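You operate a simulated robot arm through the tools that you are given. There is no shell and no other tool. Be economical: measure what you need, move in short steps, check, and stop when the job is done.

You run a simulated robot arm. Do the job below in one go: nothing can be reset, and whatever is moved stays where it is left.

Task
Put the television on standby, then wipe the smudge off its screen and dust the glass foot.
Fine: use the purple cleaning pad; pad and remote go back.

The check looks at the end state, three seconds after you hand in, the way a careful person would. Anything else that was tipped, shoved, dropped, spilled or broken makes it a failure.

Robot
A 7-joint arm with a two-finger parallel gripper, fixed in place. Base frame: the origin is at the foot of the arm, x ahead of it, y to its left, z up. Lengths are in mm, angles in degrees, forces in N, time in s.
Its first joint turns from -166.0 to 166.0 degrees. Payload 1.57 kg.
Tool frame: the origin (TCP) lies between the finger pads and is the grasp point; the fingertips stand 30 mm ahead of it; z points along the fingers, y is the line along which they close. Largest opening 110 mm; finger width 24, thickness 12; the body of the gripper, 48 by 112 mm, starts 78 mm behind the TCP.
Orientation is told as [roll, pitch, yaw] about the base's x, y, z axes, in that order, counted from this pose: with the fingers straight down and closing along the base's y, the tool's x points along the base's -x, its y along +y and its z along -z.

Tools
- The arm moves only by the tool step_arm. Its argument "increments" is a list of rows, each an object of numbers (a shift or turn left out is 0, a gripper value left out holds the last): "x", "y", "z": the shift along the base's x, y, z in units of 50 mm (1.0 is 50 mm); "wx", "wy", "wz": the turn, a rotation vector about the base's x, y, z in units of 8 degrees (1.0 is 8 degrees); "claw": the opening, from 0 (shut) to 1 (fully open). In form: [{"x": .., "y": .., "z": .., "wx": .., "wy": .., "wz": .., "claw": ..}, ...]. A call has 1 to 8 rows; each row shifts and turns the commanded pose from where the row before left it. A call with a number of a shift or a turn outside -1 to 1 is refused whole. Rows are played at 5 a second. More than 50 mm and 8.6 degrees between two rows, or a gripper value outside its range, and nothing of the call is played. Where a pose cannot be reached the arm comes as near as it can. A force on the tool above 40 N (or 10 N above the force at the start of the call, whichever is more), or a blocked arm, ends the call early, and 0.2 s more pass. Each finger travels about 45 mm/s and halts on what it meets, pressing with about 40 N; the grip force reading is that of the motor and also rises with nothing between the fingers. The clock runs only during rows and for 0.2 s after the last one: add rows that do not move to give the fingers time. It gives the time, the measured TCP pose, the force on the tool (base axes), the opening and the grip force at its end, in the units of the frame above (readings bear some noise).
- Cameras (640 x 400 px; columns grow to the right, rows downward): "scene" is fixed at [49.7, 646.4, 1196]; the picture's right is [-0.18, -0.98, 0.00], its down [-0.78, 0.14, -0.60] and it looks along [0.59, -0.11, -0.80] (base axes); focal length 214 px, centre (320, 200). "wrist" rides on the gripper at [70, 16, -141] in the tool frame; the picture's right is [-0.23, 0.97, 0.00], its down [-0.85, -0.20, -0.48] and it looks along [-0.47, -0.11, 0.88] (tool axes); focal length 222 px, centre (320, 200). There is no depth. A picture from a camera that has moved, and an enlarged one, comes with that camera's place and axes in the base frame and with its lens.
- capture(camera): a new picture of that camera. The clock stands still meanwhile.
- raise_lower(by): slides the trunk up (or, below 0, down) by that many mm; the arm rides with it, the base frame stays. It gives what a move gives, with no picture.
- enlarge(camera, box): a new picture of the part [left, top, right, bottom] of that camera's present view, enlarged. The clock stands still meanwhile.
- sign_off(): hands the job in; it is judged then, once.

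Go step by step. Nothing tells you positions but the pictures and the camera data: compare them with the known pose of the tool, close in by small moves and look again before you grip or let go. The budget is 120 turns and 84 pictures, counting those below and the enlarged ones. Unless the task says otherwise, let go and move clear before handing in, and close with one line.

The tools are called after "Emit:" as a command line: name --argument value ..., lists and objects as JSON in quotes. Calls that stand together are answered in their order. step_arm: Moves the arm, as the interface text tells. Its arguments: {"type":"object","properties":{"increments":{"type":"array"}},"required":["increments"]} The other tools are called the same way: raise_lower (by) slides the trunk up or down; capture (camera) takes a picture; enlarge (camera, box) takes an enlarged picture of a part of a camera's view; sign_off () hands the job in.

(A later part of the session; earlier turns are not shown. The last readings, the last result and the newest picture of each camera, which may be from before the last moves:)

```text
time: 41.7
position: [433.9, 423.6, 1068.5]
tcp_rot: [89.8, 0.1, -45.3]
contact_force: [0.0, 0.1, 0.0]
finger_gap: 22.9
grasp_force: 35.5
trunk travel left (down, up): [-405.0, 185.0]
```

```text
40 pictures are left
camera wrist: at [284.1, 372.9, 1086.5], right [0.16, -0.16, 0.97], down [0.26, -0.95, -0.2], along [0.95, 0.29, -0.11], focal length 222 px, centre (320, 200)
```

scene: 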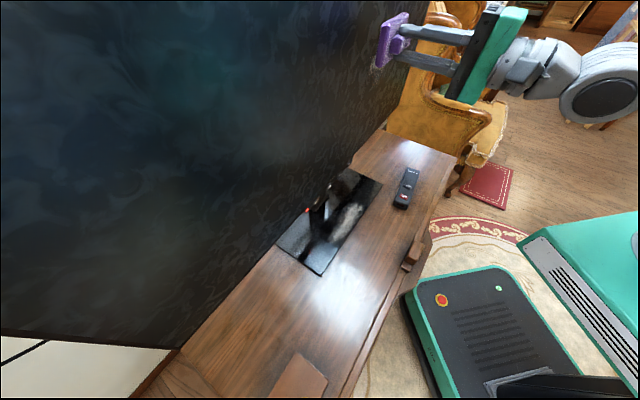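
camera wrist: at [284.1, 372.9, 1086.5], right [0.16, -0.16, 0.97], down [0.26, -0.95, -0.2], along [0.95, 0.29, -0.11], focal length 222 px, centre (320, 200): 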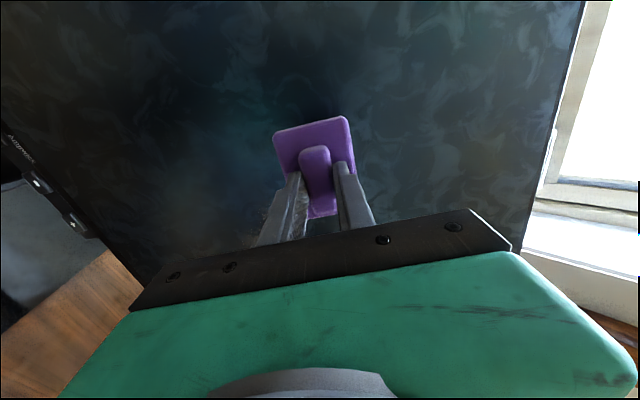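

The pad now faces the screen squarely, about 40 mm off it. I'll move sideways and down to the smudge while keeping that distance.

Emit:
step_arm --increments '[{"x": 0.65, "y": -0.65}, {"x": 0.65, "y": -0.65}, {"z": -0.8}, {"z": -0.8}]'

Emit:
capture --camera "scene"

Emit:
capture --camera "wrist"

```text
time: 42.7
position: [501.1, 359.1, 991.6]
tcp_rot: [89.9, 0.1, -45.3]
contact_force: [0.4, 0.2, -0.5]
finger_gap: 22.8
grasp_force: 35.5
trunk travel left (down, up): [-405.0, 185.0]
```

```text
39 pictures are left
```

scene: 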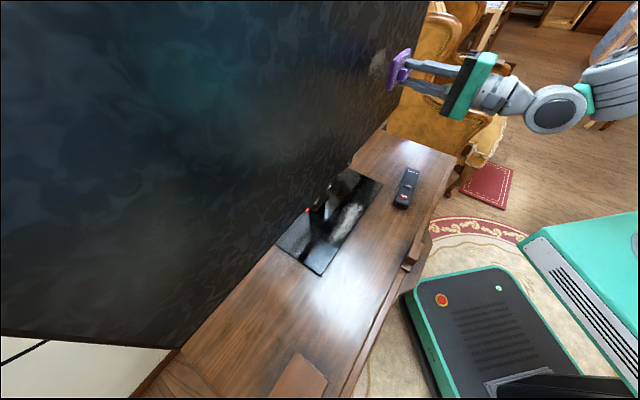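

```text
38 pictures are left
camera wrist: at [351.0, 308.8, 1009.0], right [0.16, -0.16, 0.97], down [0.26, -0.94, -0.2], along [0.95, 0.29, -0.11], focal length 222 px, centre (320, 200)
```

wrist: 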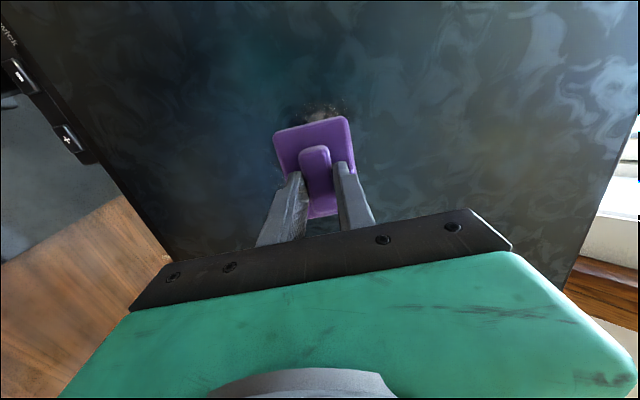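

The smudge shows just past the pad's left edge, so I'll shift about 25 mm left and 12 mm up. Then I'll ease toward the screen until there's light contact.

Emit:
step_arm --increments '[{"x": -0.36, "y": 0.36, "z": 0.24}, {"x": 0.14, "y": 0.14}, {"x": 0.14, "y": 0.14}]'

Emit:
enlarge --camera "scene" --box '[350, 20, 450, 120]'

```text
time: 43.5
position: [495.7, 391.5, 1001.7]
tcp_rot: [89.6, -0.1, -45.4]
contact_force: [0.2, 0.1, 0.2]
finger_gap: 22.9
grasp_force: 35.2
trunk travel left (down, up): [-405.0, 185.0]
```

```text
4.00 times, centred on (400, 70) of scene
camera zoom: at [49.7, 646.4, 1196.0], right [-0.18, -0.98, 0.0], down [-0.78, 0.14, -0.6], along [0.59, -0.11, -0.8], focal length 858 px, centre (0, 720)
```

zoom: 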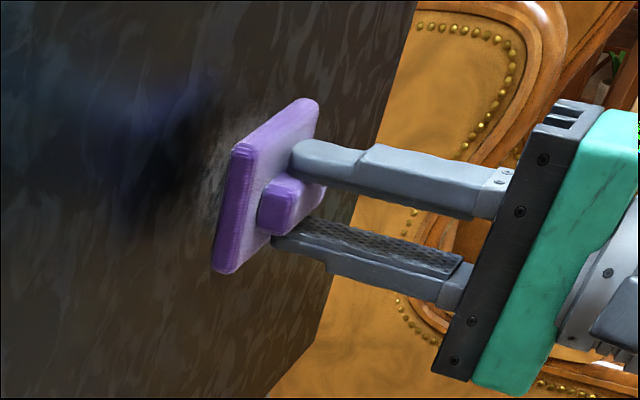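

The pad is parallel to the screen and almost touching. I'll advance in 3 mm steps.

Emit:
step_arm --increments '[{"x": 0.04, "y": 0.04}, {"x": 0.04, "y": 0.04}, {"x": 0.04, "y": 0.04}]'

```text
time: 44.3
position: [502.6, 398.1, 1001.1]
tcp_rot: [89.7, 0.0, -45.3]
contact_force: [0.0, -0.1, -0.4]
finger_gap: 22.8
grasp_force: 35.0
trunk travel left (down, up): [-405.0, 185.0]
```

Emit:
step_arm --increments '[{"x": 0.04, "y": 0.04}, {"x": 0.04, "y": 0.04}]'

```text
time: 44.9
position: [506.8, 400.3, 999.6]
tcp_rot: [89.7, 0.1, -45.3]
contact_force: [0.1, -0.2, 0.3]
finger_gap: 22.9
grasp_force: 35.5
trunk travel left (down, up): [-405.0, 185.0]
```

Emit:
step_arm --increments '[{"x": 0.04, "y": 0.04}, {"x": 0.04, "y": 0.04}]'

Emit:
enlarge --camera "scene" --box '[350, 20, 450, 120]'

```text
time: 45.5
position: [509.3, 404.7, 1000.2]
tcp_rot: [89.8, -0.1, -45.3]
contact_force: [1.2, -0.3, -0.7]
finger_gap: 22.8
grasp_force: 35.1
trunk travel left (down, up): [-405.0, 185.0]
```

```text
4.00 times, centred on (400, 70) of scene
camera zoom: at [49.7, 646.4, 1196.0], right [-0.18, -0.98, 0.0], down [-0.78, 0.14, -0.6], along [0.59, -0.11, -0.8], focal length 858 px, centre (0, 720)
```

zoom: 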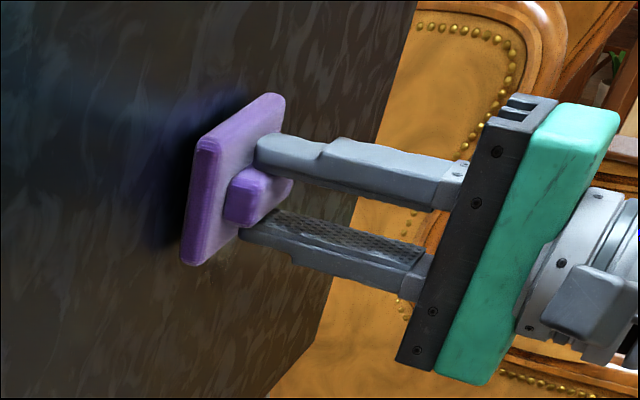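

Not touching yet, so I'll take smaller steps.

Emit:
step_arm --increments '[{"x": 0.03, "y": 0.03}, {"x": 0.02, "y": 0.02}]'

Emit:
step_arm --increments '[{"x": 0.02, "y": 0.02}, {"x": 0.02, "y": 0.02}]'

```text
time: 46.1
position: [511.9, 405.9, 1001.8]
tcp_rot: [89.8, 0.0, -45.3]
contact_force: [0.5, 0.8, -0.2]
finger_gap: 22.7
grasp_force: 35.4
trunk travel left (down, up): [-405.0, 185.0]
```

```text
time: 46.7
position: [514.0, 407.4, 1001.9]
tcp_rot: [89.7, 0.1, -45.4]
contact_force: [-2.8, -5.0, -0.3]
finger_gap: 22.9
grasp_force: 35.8
trunk travel left (down, up): [-405.0, 185.0]
```

Light contact at about 5 N. I'll wipe with overlapping strokes, first to the right along the screen, watching the force.

Emit:
step_arm --increments '[{"x": 0.2, "y": -0.2}, {"x": 0.2, "y": -0.2}, {"x": 0.2, "y": -0.2}]'

Emit:
step_arm --increments '[{"z": -0.25}, {"z": -0.25}, {"x": -0.2, "y": 0.2}, {"x": -0.2, "y": 0.2}, {"x": -0.2, "y": 0.2}, {"x": -0.2, "y": 0.2}]'

```text
time: 47.5
position: [543.7, 378.3, 1000.9]
tcp_rot: [89.6, 0.0, -45.3]
contact_force: [0.7, -0.3, -0.7]
finger_gap: 22.8
grasp_force: 34.9
trunk travel left (down, up): [-405.0, 185.0]
```

```text
time: 48.9
position: [502.0, 417.3, 974.8]
tcp_rot: [89.6, -0.1, -45.4]
contact_force: [0.6, -0.5, -0.9]
finger_gap: 23.2
grasp_force: 35.8
trunk travel left (down, up): [-405.0, 185.0]
```

Contact has become marginal, so I'll check the smudge's state.

Emit:
enlarge --camera "wrist" --box '[240, 60, 420, 240]'

Emit:
enlarge --camera "scene" --box '[330, 0, 450, 120]'

```text
2.22 times, centred on (330, 150) of wrist
camera zoom: at [353.1, 367.5, 992.7], right [0.16, -0.16, 0.97], down [0.26, -0.95, -0.2], along [0.95, 0.29, -0.11], focal length 494 px, centre (298, 311)
```

zoom: 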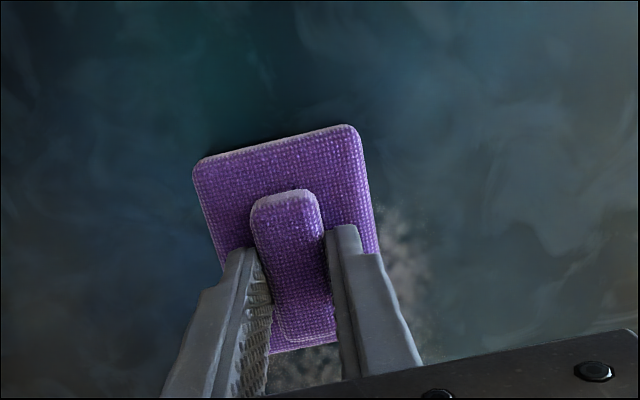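

```text
3.33 times, centred on (390, 60) of scene
camera zoom: at [49.7, 646.4, 1196.0], right [-0.18, -0.98, 0.0], down [-0.78, 0.14, -0.6], along [0.59, -0.11, -0.8], focal length 715 px, centre (87, 667)
```

zoom: 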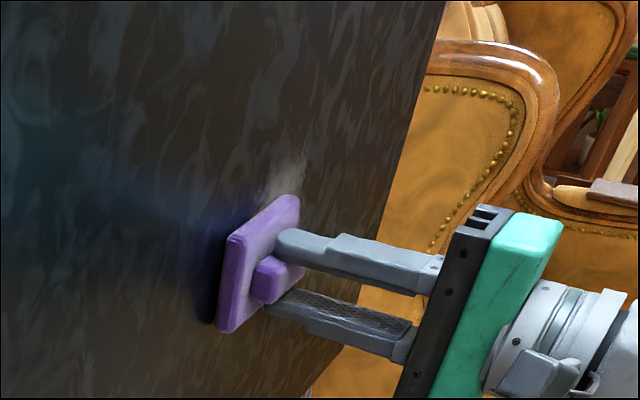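

The smudge spans s≈65–130 (s = sideways along the screen, positive to the right) and z≈965–1020. I'll centre on it and press until contact.

Emit:
step_arm --increments '[{"x": 0.25, "y": -0.25, "z": 0.2}, {"x": 0.25, "y": -0.25, "z": 0.2}, {"x": 0.03, "y": 0.03}]'

Emit:
step_arm --increments '[{"x": 0.02, "y": 0.02}, {}]'

```text
time: 49.7
position: [528.9, 394.2, 993.2]
tcp_rot: [89.8, 0.0, -45.4]
contact_force: [-1.7, -6.5, -2.2]
finger_gap: 22.8
grasp_force: 35.3
trunk travel left (down, up): [-405.0, 185.0]
```

```text
time: 50.3
position: [530.5, 394.5, 994.7]
tcp_rot: [89.7, 0.0, -45.4]
contact_force: [-2.6, -4.1, -1.5]
finger_gap: 22.9
grasp_force: 35.4
trunk travel left (down, up): [-405.0, 185.0]
```

Good light contact at about 5 N. I'll wipe in short overlapping strokes around this spot.

Emit:
step_arm --increments '[{"z": 0.25}, {"x": 0.2, "y": -0.2}, {"x": 0.2, "y": -0.2}, {"z": -0.3}, {"z": -0.3}, {"x": -0.2, "y": 0.2}, {"x": -0.2, "y": 0.2}, {"x": -0.2, "y": 0.2}]'

Emit:
enlarge --camera "scene" --box '[330, 0, 450, 120]'

```text
time: 52.1
position: [521.5, 404.6, 979.9]
tcp_rot: [89.5, 0.0, -45.5]
contact_force: [-4.5, -6.3, -0.9]
finger_gap: 22.6
grasp_force: 35.4
trunk travel left (down, up): [-405.0, 185.0]
```

```text
3.33 times, centred on (390, 60) of scene
camera zoom: at [49.7, 646.4, 1196.0], right [-0.18, -0.98, 0.0], down [-0.78, 0.14, -0.6], along [0.59, -0.11, -0.8], focal length 715 px, centre (87, 667)
```

zoom: 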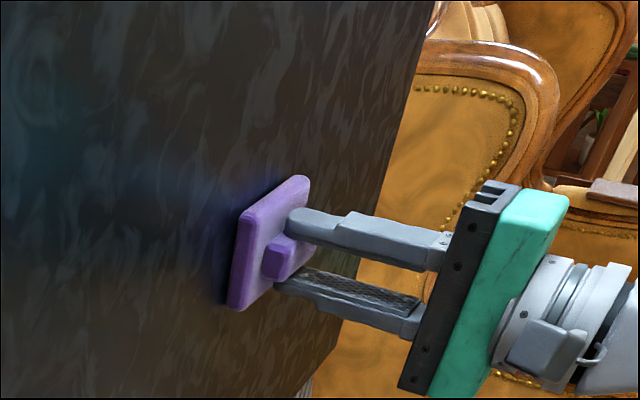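

The screen edge looks different from before, so the TV may have turned slightly. I'll back off and check.

Emit:
step_arm --increments '[{"x": -0.1, "y": -0.1}, {"x": -0.5, "y": -0.5}, {"x": -0.5, "y": -0.5}]'

Emit:
capture --camera "scene"

Emit:
capture --camera "wrist"

```text
time: 52.9
position: [466.8, 351.5, 979.1]
tcp_rot: [89.7, 0.1, -45.3]
contact_force: [-1.0, -0.8, -1.1]
finger_gap: 22.9
grasp_force: 35.5
trunk travel left (down, up): [-405.0, 185.0]
```

```text
32 pictures are left
```

scene: 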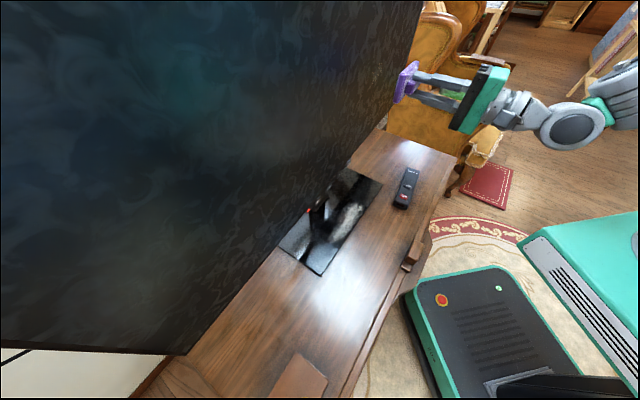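

```text
31 pictures are left
camera wrist: at [317.4, 301.2, 997.0], right [0.16, -0.16, 0.97], down [0.26, -0.95, -0.2], along [0.95, 0.29, -0.11], focal length 222 px, centre (320, 200)
```

wrist: 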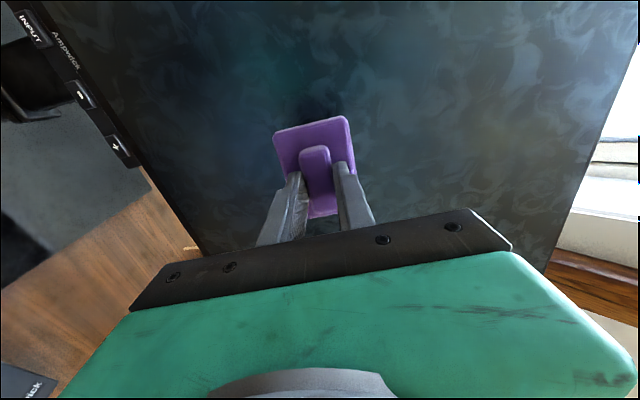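

The smudge looks gone, but the TV swivelled about 2–3° on its stand: the right side went back and the left came forward. The foot itself didn't move. I'll undo it by pressing the left side equally gently with the pad, so I'm moving there at a safe distance.

Emit:
step_arm --increments '[{"x": -0.57, "y": 0.57}, {"x": -0.57, "y": 0.57}, {"x": -0.57, "y": 0.57}, {"x": -0.57, "y": 0.57}]'

Emit:
step_arm --increments '[{"x": -0.57, "y": 0.57}, {"x": -0.57, "y": 0.57}, {"x": -0.57, "y": 0.57}, {"x": -0.57, "y": 0.57}]'

Emit:
enlarge --camera "scene" --box '[200, 0, 440, 220]'

```text
time: 53.9
position: [351.5, 465.7, 980.3]
tcp_rot: [89.7, 0.1, -45.2]
contact_force: [-0.1, -0.2, -1.0]
finger_gap: 22.7
grasp_force: 35.5
trunk travel left (down, up): [-405.0, 185.0]
```

```text
time: 54.9
position: [235.8, 578.2, 980.3]
tcp_rot: [89.6, 0.0, -45.3]
contact_force: [1.1, -0.6, -0.2]
finger_gap: 23.0
grasp_force: 35.6
trunk travel left (down, up): [-405.0, 185.0]
```

```text
1.82 times, centred on (320, 110) of scene
camera zoom: at [49.7, 646.4, 1196.0], right [-0.18, -0.98, 0.0], down [-0.78, 0.14, -0.6], along [0.59, -0.11, -0.8], focal length 390 px, centre (320, 364)
```

zoom: 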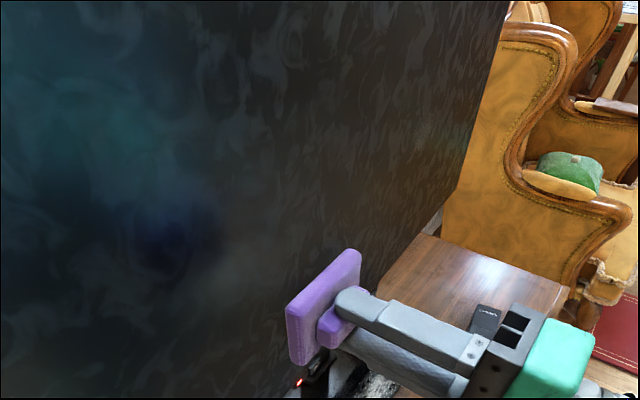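

There may be a faint residue, so I'll zoom in on the smudge area.

Emit:
enlarge --camera "scene" --box '[350, 20, 420, 110]'

```text
4.44 times, centred on (385, 65) of scene
camera zoom: at [49.7, 646.4, 1196.0], right [-0.18, -0.98, 0.0], down [-0.78, 0.14, -0.6], along [0.59, -0.11, -0.8], focal length 953 px, centre (31, 800)
```

zoom: 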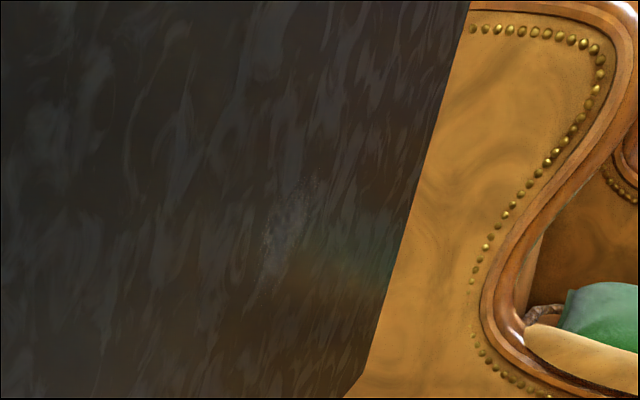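

A faint remnant is left, so it needs another light wipe. First I'll square the TV by pressing the left side, advancing carefully to contact.

Emit:
step_arm --increments '[{"x": 0.4, "y": 0.4}, {"x": 0.4, "y": 0.4}, {"x": 0.04, "y": 0.04}, {"x": 0.04, "y": 0.04}]'

Emit:
step_arm --increments '[{"x": 0.03, "y": 0.03}, {"x": 0.03, "y": 0.03}]'

```text
time: 55.9
position: [280.7, 623.2, 979.5]
tcp_rot: [89.8, 0.0, -45.4]
contact_force: [0.0, 0.4, -1.0]
finger_gap: 23.2
grasp_force: 35.7
trunk travel left (down, up): [-405.0, 185.0]
```

```text
time: 56.5
position: [284.6, 625.9, 978.6]
tcp_rot: [89.7, 0.0, -45.3]
contact_force: [-1.7, -1.3, -1.4]
finger_gap: 23.2
grasp_force: 35.5
trunk travel left (down, up): [-405.0, 185.0]
```

Contact. I'll push about 4 mm, then check the edge.

Emit:
step_arm --increments '[{"x": 0.03, "y": 0.03}, {"x": 0.03, "y": 0.03}, {}]'

Emit:
enlarge --camera "scene" --box '[200, 0, 440, 220]'

```text
time: 57.3
position: [287.9, 629.5, 978.7]
tcp_rot: [89.6, 0.0, -45.3]
contact_force: [-4.3, -1.6, 0.6]
finger_gap: 22.9
grasp_force: 35.4
trunk travel left (down, up): [-405.0, 185.0]
```

```text
1.82 times, centred on (320, 110) of scene
camera zoom: at [49.7, 646.4, 1196.0], right [-0.18, -0.98, 0.0], down [-0.78, 0.14, -0.6], along [0.59, -0.11, -0.8], focal length 390 px, centre (320, 364)
```

zoom: 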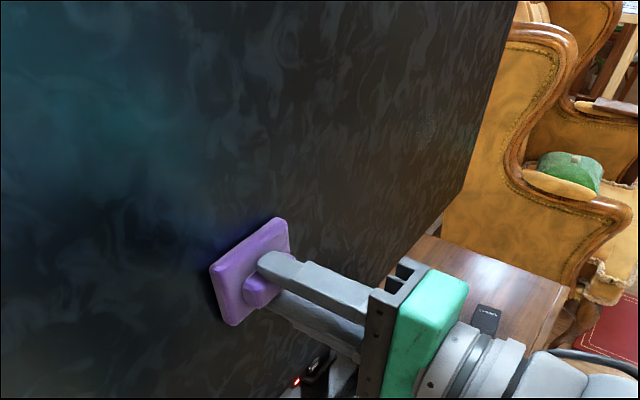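

The edge is almost back (517 against 521). I'll push about 2 mm more.

Emit:
step_arm --increments '[{"x": 0.03, "y": 0.03}, {}]'

Emit:
enlarge --camera "scene" --box '[200, 0, 440, 220]'

```text
time: 57.9
position: [290.2, 629.4, 979.4]
tcp_rot: [89.6, -0.1, -45.3]
contact_force: [-4.8, -1.8, 0.3]
finger_gap: 22.9
grasp_force: 35.6
trunk travel left (down, up): [-405.0, 185.0]
```

```text
1.82 times, centred on (320, 110) of scene
camera zoom: at [49.7, 646.4, 1196.0], right [-0.18, -0.98, 0.0], down [-0.78, 0.14, -0.6], along [0.59, -0.11, -0.8], focal length 390 px, centre (320, 364)
```

zoom: 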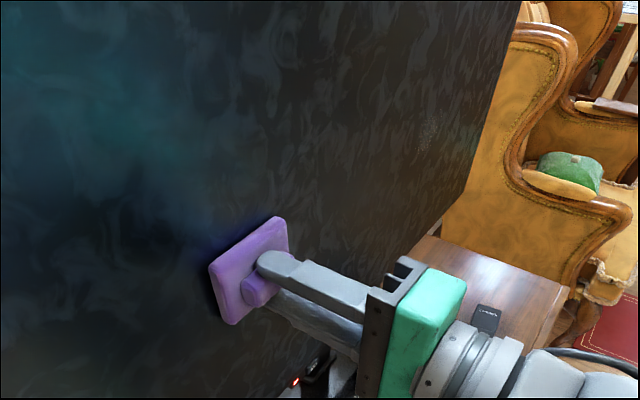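

The TV is square again (521). I'll back off and return to the right side for a lighter second wipe at the remnant.

Emit:
step_arm --increments '[{"x": -0.3, "y": -0.3}, {"x": 0.63, "y": -0.63}, {"x": 0.63, "y": -0.63}, {"x": 0.63, "y": -0.63}, {"x": 0.63, "y": -0.63}, {"x": 0.63, "y": -0.63}, {"x": 0.63, "y": -0.63}, {"x": 0.63, "y": -0.63}]'

Emit:
step_arm --increments '[{"x": 0.35, "y": -0.35}, {"x": 0.22, "y": 0.22}]'

Emit:
enlarge --camera "wrist" --box '[240, 60, 420, 240]'

```text
time: 59.7
position: [493.0, 394.3, 977.4]
tcp_rot: [89.7, -0.1, -45.4]
contact_force: [-0.2, 0.8, -0.8]
finger_gap: 23.0
grasp_force: 34.8
trunk travel left (down, up): [-405.0, 185.0]
```

```text
time: 60.3
position: [523.5, 387.6, 978.2]
tcp_rot: [89.7, 0.1, -45.4]
contact_force: [0.2, 0.1, 0.3]
finger_gap: 22.9
grasp_force: 35.4
trunk travel left (down, up): [-405.0, 185.0]
```

```text
2.22 times, centred on (330, 150) of wrist
camera zoom: at [374.6, 336.7, 995.6], right [0.16, -0.16, 0.97], down [0.26, -0.94, -0.2], along [0.95, 0.29, -0.11], focal length 494 px, centre (298, 311)
```

zoom: 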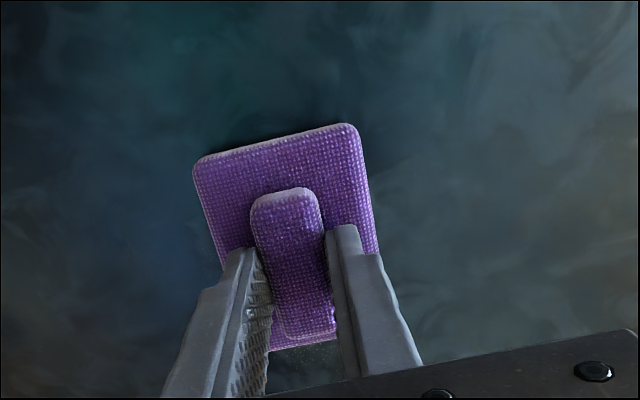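

The residue sits further right (s≈130–150, z≈970). I'll shift right and touch lightly.

Emit:
step_arm --increments '[{"x": 0.5, "y": -0.5}, {"x": 0.06, "y": 0.06}, {"x": 0.03, "y": 0.03}]'

Emit:
step_arm --increments '[{"x": 0.02, "y": 0.02}, {"x": 0.01, "y": 0.01}]'

```text
time: 61.1
position: [554.9, 365.7, 979.0]
tcp_rot: [89.7, 0.0, -45.3]
contact_force: [-1.1, -4.0, -0.2]
finger_gap: 23.0
grasp_force: 35.7
trunk travel left (down, up): [-405.0, 185.0]
```

```text
time: 61.7
position: [556.3, 369.1, 979.9]
tcp_rot: [89.8, 0.0, -45.3]
contact_force: [-1.0, -2.3, 0.1]
finger_gap: 22.9
grasp_force: 35.7
trunk travel left (down, up): [-405.0, 185.0]
```

Light contact at about 3 N. I'll make a few short strokes here without pressing further.

Emit:
step_arm --increments '[{"x": 0.2, "y": -0.2}, {"z": -0.3}, {"x": -0.2, "y": 0.2}, {"x": -0.2, "y": 0.2}, {"z": 0.3}, {"x": 0.2, "y": -0.2}, {"x": 0.2, "y": -0.2}, {"z": 0.25}]'

Emit:
step_arm --increments '[{"x": -0.2, "y": 0.2}, {"x": -0.2, "y": 0.2}, {"z": -0.25}, {"x": 0.2, "y": -0.2}, {"x": 0.2, "y": -0.2}, {"x": -0.2, "y": -0.2}, {"x": -0.6, "y": -0.6}]'

Emit:
step_arm --increments '[{"x": -0.6, "y": 0.6}, {"x": -0.6, "y": 0.6}, {"x": -0.6, "y": 0.6}, {"x": -0.6, "y": 0.6}, {"x": -0.6, "y": 0.6}, {"x": -0.6, "y": 0.6}, {"x": -0.6, "y": 0.6}]'

Emit:
enlarge --camera "scene" --box '[200, 0, 440, 220]'

Emit:
enlarge --camera "scene" --box '[350, 20, 420, 110]'

```text
time: 63.5
position: [565.3, 360.3, 990.6]
tcp_rot: [89.8, 0.0, -45.3]
contact_force: [-2.5, -2.2, 0.6]
finger_gap: 23.1
grasp_force: 35.4
trunk travel left (down, up): [-405.0, 185.0]
```

```text
time: 65.1
position: [524.2, 317.4, 977.2]
tcp_rot: [89.7, 0.0, -45.3]
contact_force: [0.5, 0.4, 0.1]
finger_gap: 23.0
grasp_force: 35.3
trunk travel left (down, up): [-405.0, 185.0]
```

```text
time: 66.7
position: [314.0, 527.1, 974.8]
tcp_rot: [89.8, 0.0, -45.4]
contact_force: [0.0, 0.1, -1.0]
finger_gap: 23.0
grasp_force: 35.4
trunk travel left (down, up): [-405.0, 185.0]
```

```text
1.82 times, centred on (320, 110) of scene
camera zoom: at [49.7, 646.4, 1196.0], right [-0.18, -0.98, 0.0], down [-0.78, 0.14, -0.6], along [0.59, -0.11, -0.8], focal length 390 px, centre (320, 364)
```

zoom: 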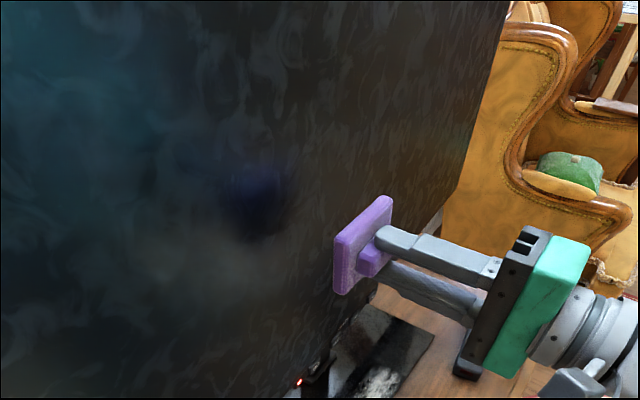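

```text
4.44 times, centred on (385, 65) of scene
camera zoom: at [49.7, 646.4, 1196.0], right [-0.18, -0.98, 0.0], down [-0.78, 0.14, -0.6], along [0.59, -0.11, -0.8], focal length 953 px, centre (31, 800)
```

zoom: 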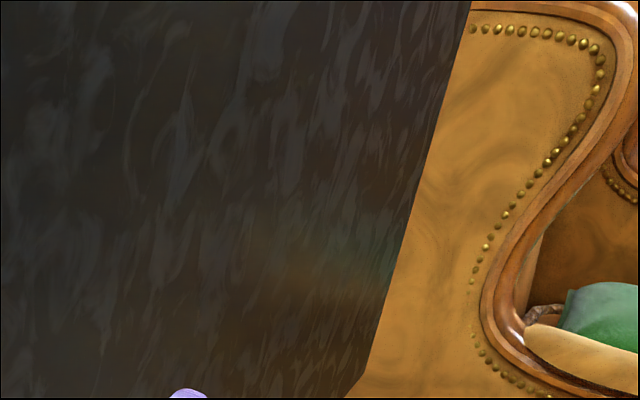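

The smudge is gone now. I'll press the left side again, to the same TCP as before (about 290,629), to square the TV.

Emit:
step_arm --increments '[{"x": -0.63, "y": 0.63}, {"x": -0.63, "y": 0.63}, {"x": 0.45, "y": 0.45}, {"x": 0.2, "y": 0.2}]'

Emit:
step_arm --increments '[{"x": 0.04, "y": 0.04}, {"x": 0.03, "y": 0.03}, {"x": 0.03, "y": 0.03}, {}]'

```text
time: 67.7
position: [283.1, 623.5, 979.1]
tcp_rot: [89.8, 0.0, -45.3]
contact_force: [-1.0, 0.2, -0.4]
finger_gap: 23.2
grasp_force: 35.6
trunk travel left (down, up): [-405.0, 185.0]
```

```text
time: 68.7
position: [289.2, 630.1, 978.5]
tcp_rot: [89.7, -0.1, -45.3]
contact_force: [-3.3, -0.8, -0.7]
finger_gap: 22.4
grasp_force: 35.5
trunk travel left (down, up): [-405.0, 185.0]
```

Emit:
step_arm --increments '[{"x": 0.01, "y": 0.01}, {}]'

Emit:
enlarge --camera "scene" --box '[200, 0, 440, 220]'

```text
time: 69.3
position: [287.4, 630.2, 979.5]
tcp_rot: [89.8, 0.1, -45.4]
contact_force: [-5.6, -3.1, 1.7]
finger_gap: 23.1
grasp_force: 35.1
trunk travel left (down, up): [-405.0, 185.0]
```

```text
1.82 times, centred on (320, 110) of scene
camera zoom: at [49.7, 646.4, 1196.0], right [-0.18, -0.98, 0.0], down [-0.78, 0.14, -0.6], along [0.59, -0.11, -0.8], focal length 390 px, centre (320, 364)
```

zoom: 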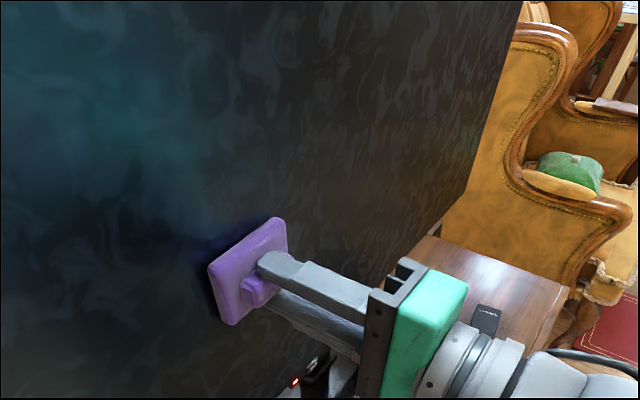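

The TV is square again. Next is the foot. For clearance under the screen I'll turn the tool so its narrow side faces the TV (yaw +45). I'll back away, roll about the tool axis, then tilt down.

Emit:
step_arm --increments '[{"x": -0.2, "y": -0.2}, {"x": -0.6, "y": -0.6}, {"x": -0.6, "y": -0.6}, {"x": 0.4, "y": -0.4}, {"x": 0.4, "y": -0.4}, {"wx": -0.7, "wy": -0.7}, {"wx": -0.7, "wy": -0.7}]'

Emit:
step_arm --increments '[{"wx": -0.7, "wy": -0.7}, {"wx": -0.7, "wy": -0.7}, {"wx": -0.7, "wy": -0.7}, {"wx": -0.7, "wy": -0.7}]'

Emit:
step_arm --increments '[{"wx": -0.7, "wy": -0.7}, {"wx": -0.7, "wy": -0.7}, {"wx": -0.7, "wy": -0.7}, {"wx": -0.7, "wy": -0.7}, {"wx": -0.7, "wy": -0.7}, {"wx": -0.2, "wy": -0.2}]'

```text
time: 70.9
position: [260.5, 520.8, 977.2]
tcp_rot: [89.7, -15.8, -45.3]
contact_force: [0.3, 1.0, -0.7]
finger_gap: 22.9
grasp_force: 35.5
trunk travel left (down, up): [-405.0, 185.0]
```

```text
time: 71.9
position: [260.5, 518.0, 977.4]
tcp_rot: [90.0, -47.7, -45.5]
contact_force: [-0.2, 0.4, -1.0]
finger_gap: 23.0
grasp_force: 35.2
trunk travel left (down, up): [-405.0, 185.0]
```

```text
time: 73.3
position: [259.9, 520.2, 979.0]
tcp_rot: [120.3, -89.5, -75.6]
contact_force: [-0.1, 0.4, -1.1]
finger_gap: 23.1
grasp_force: 35.7
trunk travel left (down, up): [-405.0, 185.0]
```

The roll worked. Now I'll tilt the tool down in stages.

Emit:
step_arm --increments '[{"wx": -0.7, "wy": 0.7}, {"wx": -0.7, "wy": 0.7}, {"wx": -0.7, "wy": 0.7}, {"wx": -0.7, "wy": 0.7}, {"wx": -0.7, "wy": 0.7}, {"wx": -0.7, "wy": 0.7}]'

Emit:
step_arm --increments '[{"wx": -0.7, "wy": 0.7}, {"wx": -0.7, "wy": 0.7}, {"wx": -0.7, "wy": 0.7}, {"wx": -0.7, "wy": 0.7}, {"wx": -0.7, "wy": 0.7}, {"wx": -0.2, "wy": 0.2}]'

Emit:
capture --camera "wrist"

```text
time: 74.7
position: [260.5, 520.4, 977.1]
tcp_rot: [0.3, -42.6, 44.1]
contact_force: [-0.5, -0.9, -0.3]
finger_gap: 23.1
grasp_force: 35.3
trunk travel left (down, up): [-405.0, 185.0]
```

```text
time: 76.1
position: [261.3, 520.5, 978.7]
tcp_rot: [-0.3, -0.8, 44.3]
contact_force: [0.4, -1.0, -0.5]
finger_gap: 23.1
grasp_force: 35.0
trunk travel left (down, up): [-405.0, 185.0]
```

```text
22 pictures are left
camera wrist: at [197.3, 481.5, 1119.4], right [-0.52, 0.86, 0.0], down [0.74, 0.45, 0.49], along [0.42, 0.25, -0.87], focal length 222 px, centre (320, 200)
```

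wrist: 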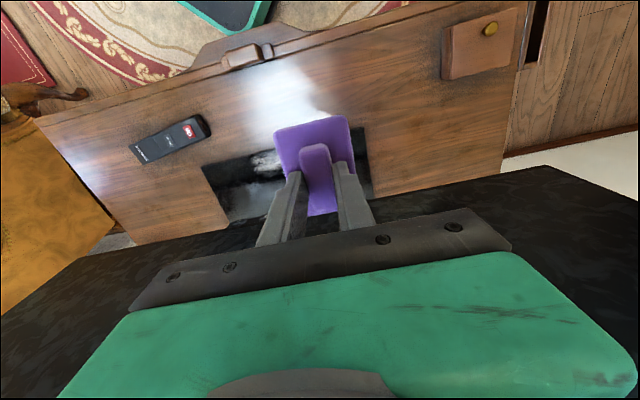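

The tool is upright with the pad below it. I'll lower the trunk in front of the foot, then slide over the dust patch at a height above it.

Emit:
raise_lower --by -285

Emit:
step_arm --increments '[{"x": 0.7, "y": -0.3}, {"x": 0.7, "y": -0.3}, {"x": 0.5, "y": 0.2}]'

Emit:
capture --camera "wrist"

Emit:
enlarge --camera "scene" --box '[270, 140, 400, 270]'

```text
time: 79.0
position: [260.3, 519.6, 692.8]
tcp_rot: [-0.3, -0.9, 44.4]
contact_force: [-0.2, -0.5, -0.7]
finger_gap: 22.9
grasp_force: 35.0
trunk travel left (down, up): [-120.0, 470.0]
```

```text
time: 79.8
position: [354.5, 499.9, 692.7]
tcp_rot: [-0.3, -0.9, 44.4]
contact_force: [0.7, 0.1, 0.0]
finger_gap: 22.6
grasp_force: 35.5
trunk travel left (down, up): [-120.0, 470.0]
```

```text
21 pictures are left
camera wrist: at [292.2, 462.2, 833.1], right [-0.52, 0.85, 0.0], down [0.74, 0.45, 0.49], along [0.42, 0.25, -0.87], focal length 222 px, centre (320, 200)
```

wrist: 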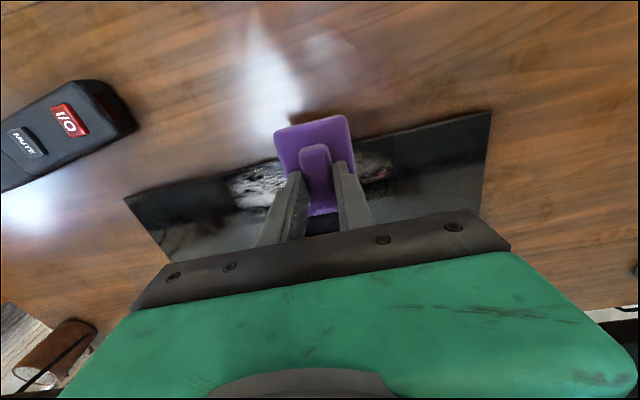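

```text
3.08 times, centred on (335, 205) of scene
camera zoom: at [49.7, 646.4, 1196.0], right [-0.18, -0.98, 0.0], down [-0.78, 0.14, -0.6], along [0.59, -0.11, -0.8], focal length 660 px, centre (274, 185)
```

zoom: 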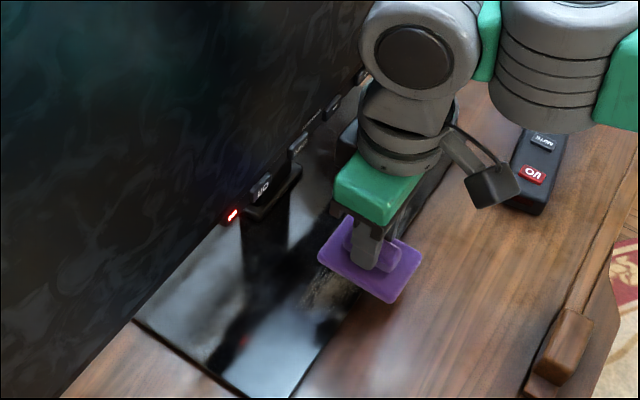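

The dust spans s≈-180…0 and n≈597–655. I'll start at the right end (440,440) and lower to light contact.

Emit:
step_arm --increments '[{"x": 0.57, "y": -0.4}, {"x": 0.57, "y": -0.4}, {"x": 0.57, "y": -0.4, "wx": -0.02, "wy": 0.1}, {"z": -0.4}, {"z": -0.2}]'

Emit:
step_arm --increments '[{"z": -0.04}, {"z": -0.03}]'

```text
time: 81.0
position: [440.8, 439.3, 664.7]
tcp_rot: [0.3, -0.3, 44.3]
contact_force: [0.9, -0.8, 1.8]
finger_gap: 22.9
grasp_force: 35.2
trunk travel left (down, up): [-120.0, 470.0]
```

```text
time: 81.6
position: [441.6, 438.5, 664.9]
tcp_rot: [0.2, -0.7, 44.3]
contact_force: [-2.7, -4.9, 19.7]
finger_gap: 22.8
grasp_force: 35.2
trunk travel left (down, up): [-120.0, 470.0]
```

Contact already, and it's too firm at 20 N. I'll ease up by 2 mm.

Emit:
step_arm --increments '[{"z": 0.04}, {}]'

```text
time: 82.2
position: [442.3, 439.5, 665.6]
tcp_rot: [0.1, -0.5, 44.3]
contact_force: [0.8, -0.2, 19.0]
finger_gap: 22.9
grasp_force: 35.0
trunk travel left (down, up): [-120.0, 470.0]
```

Emit:
step_arm --increments '[{"z": 0.03}, {}]'

```text
time: 82.8
position: [441.8, 439.5, 665.0]
tcp_rot: [0.2, -0.3, 44.4]
contact_force: [4.3, 1.0, 13.6]
finger_gap: 23.1
grasp_force: 35.6
trunk travel left (down, up): [-120.0, 470.0]
```

Emit:
step_arm --increments '[{"z": 0.02}, {"x": -0.2, "y": 0.2}, {"x": -0.2, "y": 0.2}, {"x": -0.2, "y": 0.2}]'

```text
time: 83.8
position: [412.2, 469.3, 664.6]
tcp_rot: [0.2, -0.3, 44.3]
contact_force: [3.4, -3.0, 13.7]
finger_gap: 22.9
grasp_force: 35.4
trunk travel left (down, up): [-120.0, 470.0]
```

Emit:
step_arm --increments '[{"z": 0.02, "x": -0.2, "y": 0.2}, {"x": -0.2, "y": 0.2}, {"x": -0.2, "y": 0.2}, {"x": -0.2, "y": 0.2}, {"x": -0.2, "y": 0.2}, {"x": -0.2, "y": 0.2}]'

Emit:
step_arm --increments '[{"x": -0.2, "y": 0.2}, {"x": -0.2, "y": 0.2}, {"x": -0.2, "y": 0.2}, {"x": -0.2, "y": 0.2}]'

Emit:
capture --camera "wrist"

Emit:
enlarge --camera "scene" --box '[270, 140, 400, 270]'

```text
time: 85.2
position: [352.1, 530.1, 666.6]
tcp_rot: [0.1, -0.3, 44.3]
contact_force: [-1.1, 0.1, 0.1]
finger_gap: 23.2
grasp_force: 35.1
trunk travel left (down, up): [-120.0, 470.0]
```

```text
time: 86.2
position: [314.2, 570.5, 664.8]
tcp_rot: [-0.1, -0.1, 44.3]
contact_force: [-0.7, 0.4, -1.3]
finger_gap: 22.8
grasp_force: 36.0
trunk travel left (down, up): [-120.0, 470.0]
```

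```text
19 pictures are left
camera wrist: at [251.4, 532.6, 806.4], right [-0.52, 0.86, 0.0], down [0.75, 0.45, 0.48], along [0.41, 0.25, -0.88], focal length 222 px, centre (320, 200)
```

wrist: 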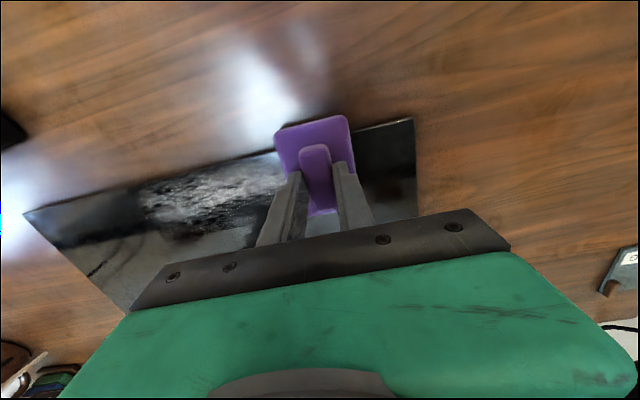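

```text
3.08 times, centred on (335, 205) of scene
camera zoom: at [49.7, 646.4, 1196.0], right [-0.18, -0.98, 0.0], down [-0.78, 0.14, -0.6], along [0.59, -0.11, -0.8], focal length 660 px, centre (274, 185)
```

zoom: 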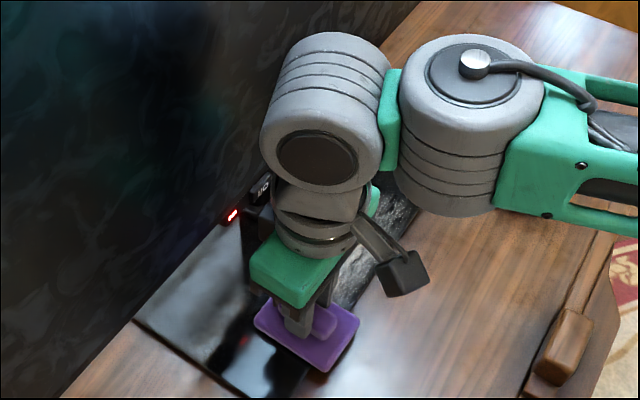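

I'll zoom in on how much dust is left.

Emit:
enlarge --camera "wrist" --box '[100, 110, 350, 260]'

```text
2.56 times, centred on (225, 185) of wrist
camera zoom: at [251.4, 532.6, 806.4], right [-0.52, 0.86, 0.0], down [0.75, 0.45, 0.48], along [0.41, 0.25, -0.88], focal length 569 px, centre (563, 238)
```

zoom: 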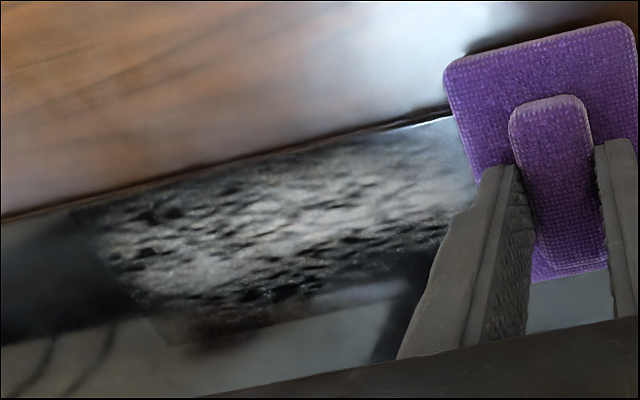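

The patch is unchanged, so I doubt the pad was really flat on the glass. I'll probe the contact height here.

Emit:
step_arm --increments '[{"z": -0.04}, {"z": -0.04}]'

Emit:
step_arm --increments '[{"z": -0.04}, {"z": -0.04}]'

```text
time: 86.8
position: [312.5, 571.7, 663.3]
tcp_rot: [0.2, -0.5, 44.3]
contact_force: [-0.5, -1.6, 12.9]
finger_gap: 22.9
grasp_force: 35.4
trunk travel left (down, up): [-120.0, 470.0]
```

```text
time: 87.4
position: [311.8, 571.2, 664.1]
tcp_rot: [0.5, -0.9, 44.3]
contact_force: [2.1, 1.9, 37.6]
finger_gap: 22.8
grasp_force: 35.8
trunk travel left (down, up): [-120.0, 470.0]
```

The glass is at the same height here (TCP ≈664), so the pad does touch it. I'll set a moderate force and make a full pass with it.

Emit:
step_arm --increments '[{"z": 0.09}, {}]'

Emit:
step_arm --increments '[{"x": 0.2, "y": -0.2}, {"x": 0.2, "y": -0.2}, {"x": 0.2, "y": -0.2}, {"x": 0.2, "y": -0.2}]'

```text
time: 88.0
position: [312.8, 571.1, 663.9]
tcp_rot: [0.3, -0.5, 44.3]
contact_force: [5.3, 9.8, 27.6]
finger_gap: 22.8
grasp_force: 35.3
trunk travel left (down, up): [-120.0, 470.0]
```

```text
time: 89.0
position: [351.9, 529.9, 663.3]
tcp_rot: [0.0, -0.2, 44.2]
contact_force: [-5.7, 4.5, 20.2]
finger_gap: 22.9
grasp_force: 35.0
trunk travel left (down, up): [-120.0, 470.0]
```

Emit:
step_arm --increments '[{"z": 0.02, "x": 0.2, "y": -0.2}, {"x": 0.2, "y": -0.2}, {"x": 0.2, "y": -0.2}, {"x": 0.2, "y": -0.2}, {"x": 0.2, "y": -0.2}, {"x": 0.2, "y": -0.2}, {"x": 0.2, "y": -0.2}]'

Emit:
enlarge --camera "scene" --box '[270, 140, 400, 270]'

```text
time: 90.6
position: [421.2, 458.3, 663.4]
tcp_rot: [0.1, -0.2, 44.3]
contact_force: [-0.7, 0.9, 6.5]
finger_gap: 22.9
grasp_force: 35.5
trunk travel left (down, up): [-120.0, 470.0]
```

```text
3.08 times, centred on (335, 205) of scene
camera zoom: at [49.7, 646.4, 1196.0], right [-0.18, -0.98, 0.0], down [-0.78, 0.14, -0.6], along [0.59, -0.11, -0.8], focal length 660 px, centre (274, 185)
```

zoom: 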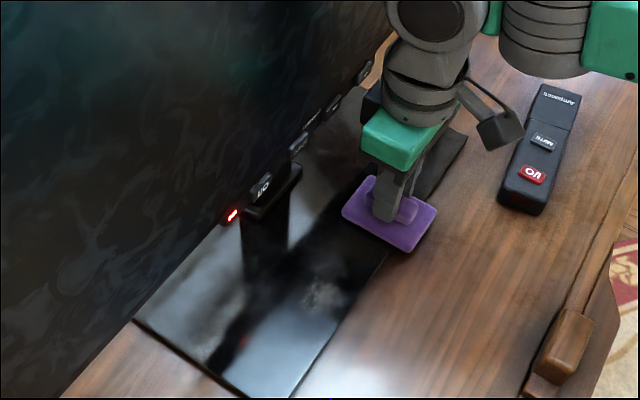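

Much better. Most of the dust is gone, with a faint patch left around (336,547). I'll make another full pass to the right end and back.

Emit:
step_arm --increments '[{"x": 0.2, "y": -0.2}, {"x": 0.2, "y": -0.2}, {"z": -0.01}, {"x": -0.25, "y": 0.25}, {"x": -0.25, "y": 0.25}, {"x": -0.25, "y": 0.25}, {"x": -0.25, "y": 0.25}]'

Emit:
step_arm --increments '[{"z": -0.02}, {"x": -0.2, "y": 0.2}, {"x": -0.2, "y": 0.2}, {"x": -0.2, "y": 0.2}, {"x": -0.2, "y": 0.2}]'

Emit:
step_arm --increments '[{"x": -0.2, "y": 0.2}, {"x": -0.2, "y": 0.2}, {"x": -0.2, "y": 0.2}, {"x": 0.2, "y": -0.2}, {"x": 0.2, "y": -0.2}, {"x": 0.2, "y": -0.2}, {"x": 0.2, "y": -0.2}]'

```text
time: 92.2
position: [390.1, 486.8, 663.4]
tcp_rot: [0.2, -0.3, 44.3]
contact_force: [3.1, -3.1, 8.0]
finger_gap: 22.9
grasp_force: 35.3
trunk travel left (down, up): [-120.0, 470.0]
```

```text
time: 93.4
position: [351.0, 529.5, 663.5]
tcp_rot: [0.2, -0.4, 44.4]
contact_force: [7.0, -6.1, 21.0]
finger_gap: 23.1
grasp_force: 34.5
trunk travel left (down, up): [-120.0, 470.0]
```

```text
time: 95.0
position: [359.9, 520.9, 663.0]
tcp_rot: [0.2, -0.4, 44.4]
contact_force: [-5.6, 7.3, 19.1]
finger_gap: 22.7
grasp_force: 35.2
trunk travel left (down, up): [-120.0, 470.0]
```

I'll lift and retreat to check the foot.

Emit:
step_arm --increments '[{"z": 0.3}, {"z": 0.4}, {"x": -0.6, "y": -0.6}, {"x": -0.6, "y": -0.6}, {"x": -0.6, "y": -0.6}]'

Emit:
enlarge --camera "scene" --box '[270, 140, 400, 270]'

Emit:
capture --camera "wrist"

```text
time: 96.2
position: [270.0, 430.0, 698.7]
tcp_rot: [0.2, -0.3, 44.3]
contact_force: [-0.5, 0.5, -1.3]
finger_gap: 23.0
grasp_force: 35.1
trunk travel left (down, up): [-120.0, 470.0]
```

```text
3.08 times, centred on (335, 205) of scene
camera zoom: at [49.7, 646.4, 1196.0], right [-0.18, -0.98, 0.0], down [-0.78, 0.14, -0.6], along [0.59, -0.11, -0.8], focal length 660 px, centre (274, 185)
```

zoom: 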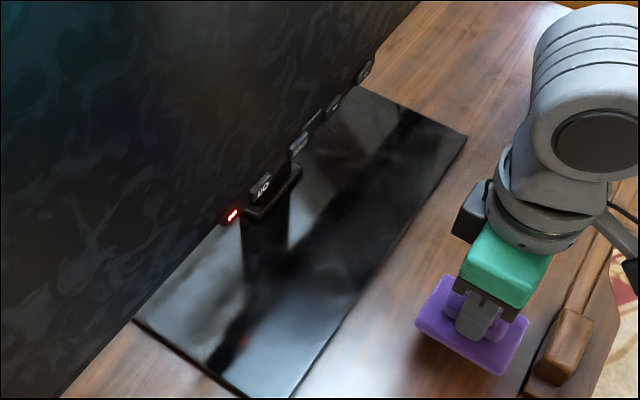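

```text
14 pictures are left
camera wrist: at [209.3, 393.1, 839.7], right [-0.52, 0.86, 0.0], down [0.75, 0.45, 0.48], along [0.41, 0.25, -0.88], focal length 222 px, centre (320, 200)
```

wrist: 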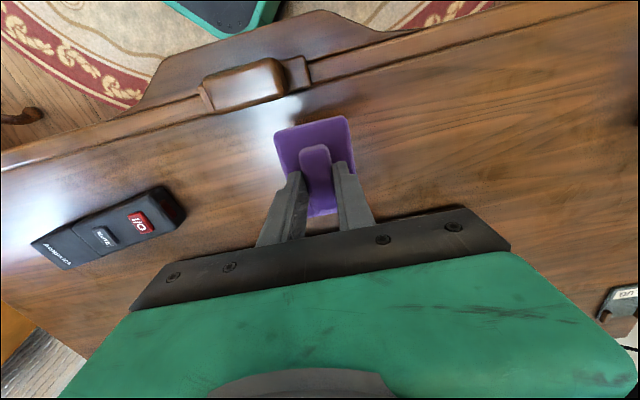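

The glass is clean and the foot hasn't moved. Next I'll return the pad to its original spot, (164.7,509) at yaw -50.

Emit:
step_arm --increments '[{"wz": -1, "z": 0.4}, {"wz": -1}, {"wz": -1}, {"wz": -1}, {"wz": -1}, {"wz": -1}]'

Emit:
step_arm --increments '[{"wz": -1}, {"wz": -1}, {"wz": -1}, {"wz": -1}, {"wz": -1}, {"wz": -0.82}]'

Emit:
step_arm --increments '[{"x": -0.7, "y": 0.52}, {"x": -0.7, "y": 0.52}, {"x": -0.7, "y": 0.52}, {"z": -0.6}, {"z": -0.5}]'

```text
time: 97.6
position: [270.8, 430.6, 716.1]
tcp_rot: [0.1, -0.3, -3.9]
contact_force: [0.0, -0.3, 0.0]
finger_gap: 23.1
grasp_force: 35.7
trunk travel left (down, up): [-120.0, 470.0]
```

```text
time: 99.0
position: [270.0, 428.7, 715.9]
tcp_rot: [0.3, -0.2, -50.5]
contact_force: [-0.3, 0.2, -0.3]
finger_gap: 23.3
grasp_force: 35.0
trunk travel left (down, up): [-120.0, 470.0]
```

```text
time: 100.2
position: [166.4, 506.2, 662.1]
tcp_rot: [0.3, -0.2, -50.3]
contact_force: [-0.9, 0.1, -0.6]
finger_gap: 23.1
grasp_force: 35.5
trunk travel left (down, up): [-120.0, 470.0]
```

Emit:
step_arm --increments '[{"x": -0.03, "y": 0.05, "z": -0.14}, {"z": -0.06}, {"z": -0.04}]'

Emit:
enlarge --camera "wrist" --box '[240, 80, 400, 220]'

```text
time: 101.0
position: [163.5, 509.7, 650.3]
tcp_rot: [0.1, -0.1, -50.2]
contact_force: [-0.1, 1.2, 4.3]
finger_gap: 22.6
grasp_force: 35.2
trunk travel left (down, up): [-120.0, 470.0]
```

```text
2.86 times, centred on (320, 150) of wrist
camera zoom: at [132.4, 573.2, 793.1], right [0.89, 0.45, 0.0], down [0.39, -0.79, 0.48], along [0.22, -0.43, -0.88], focal length 635 px, centre (320, 343)
```

zoom: 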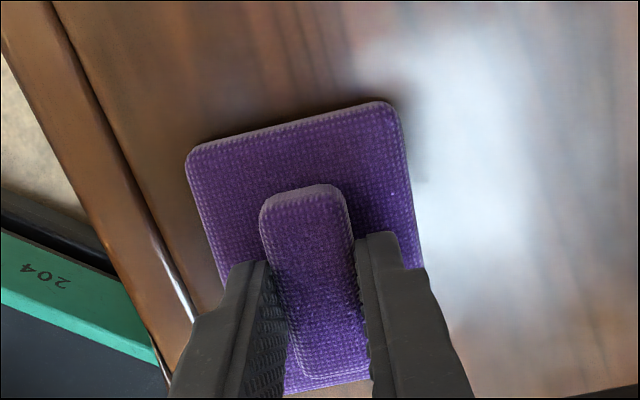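

This matches the original view. I'll release the pad, rise and go back to the remote at (442,290).

Emit:
step_arm --increments '[{"claw": 0.45}, {}, {"z": 0.4}, {"z": 0.9}, {"z": 0.6, "claw": 0.62}, {"wz": 1}, {"wz": 0.7}]'

Emit:
step_arm --increments '[{"x": 0.78, "y": -0.61}, {"x": 0.78, "y": -0.61}, {"x": 0.78, "y": -0.61}, {"x": 0.78, "y": -0.61}, {"x": 0.78, "y": -0.61}, {"x": 0.78, "y": -0.61}, {"x": 0.78, "y": -0.61}, {"x": 0.1, "y": -0.1}]'

Emit:
step_arm --increments '[{"z": -0.6}, {"z": -0.6}]'

Emit:
capture --camera "wrist"

```text
time: 102.6
position: [165.1, 508.8, 745.2]
tcp_rot: [0.1, -0.3, -36.6]
contact_force: [-0.9, 0.6, 0.5]
finger_gap: 68.3
grasp_force: 0.1
trunk travel left (down, up): [-120.0, 470.0]
```

```text
time: 104.4
position: [441.2, 292.0, 745.0]
tcp_rot: [0.1, -0.2, -36.6]
contact_force: [-0.5, 0.0, 0.3]
finger_gap: 68.5
grasp_force: 0.1
trunk travel left (down, up): [-120.0, 470.0]
```

```text
time: 105.0
position: [443.9, 291.9, 684.6]
tcp_rot: [0.2, -0.3, -36.5]
contact_force: [0.1, 0.1, 0.3]
finger_gap: 68.5
grasp_force: 0.0
trunk travel left (down, up): [-120.0, 470.0]
```

```text
12 pictures are left
camera wrist: at [397.2, 345.5, 826.9], right [0.76, 0.65, 0.0], down [0.56, -0.67, 0.48], along [0.31, -0.37, -0.88], focal length 222 px, centre (320, 200)
```

wrist: 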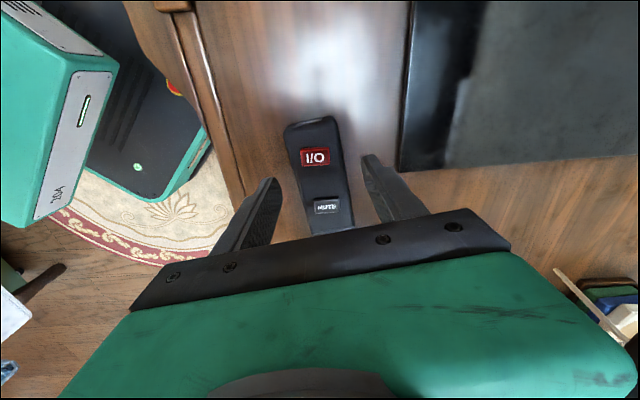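

The fingers straddle the remote as before. I'll go down to the release pose and grip.

Emit:
step_arm --increments '[{"x": -0.03, "y": -0.04, "z": -0.4}, {"z": -0.26}, {"z": -0.08}, {"claw": 0.3}, {}, {}, {}]'

Emit:
step_arm --increments '[{"z": 0.2}, {"z": 0.8}]'

```text
time: 106.6
position: [440.9, 290.4, 647.9]
tcp_rot: [0.1, -0.1, -36.8]
contact_force: [0.5, 0.4, 0.3]
finger_gap: 49.1
grasp_force: 39.9
trunk travel left (down, up): [-120.0, 470.0]
```

```text
time: 107.2
position: [442.2, 288.6, 699.0]
tcp_rot: [0.1, -0.3, -36.7]
contact_force: [0.2, 0.2, -1.9]
finger_gap: 49.2
grasp_force: 39.6
trunk travel left (down, up): [-120.0, 470.0]
```

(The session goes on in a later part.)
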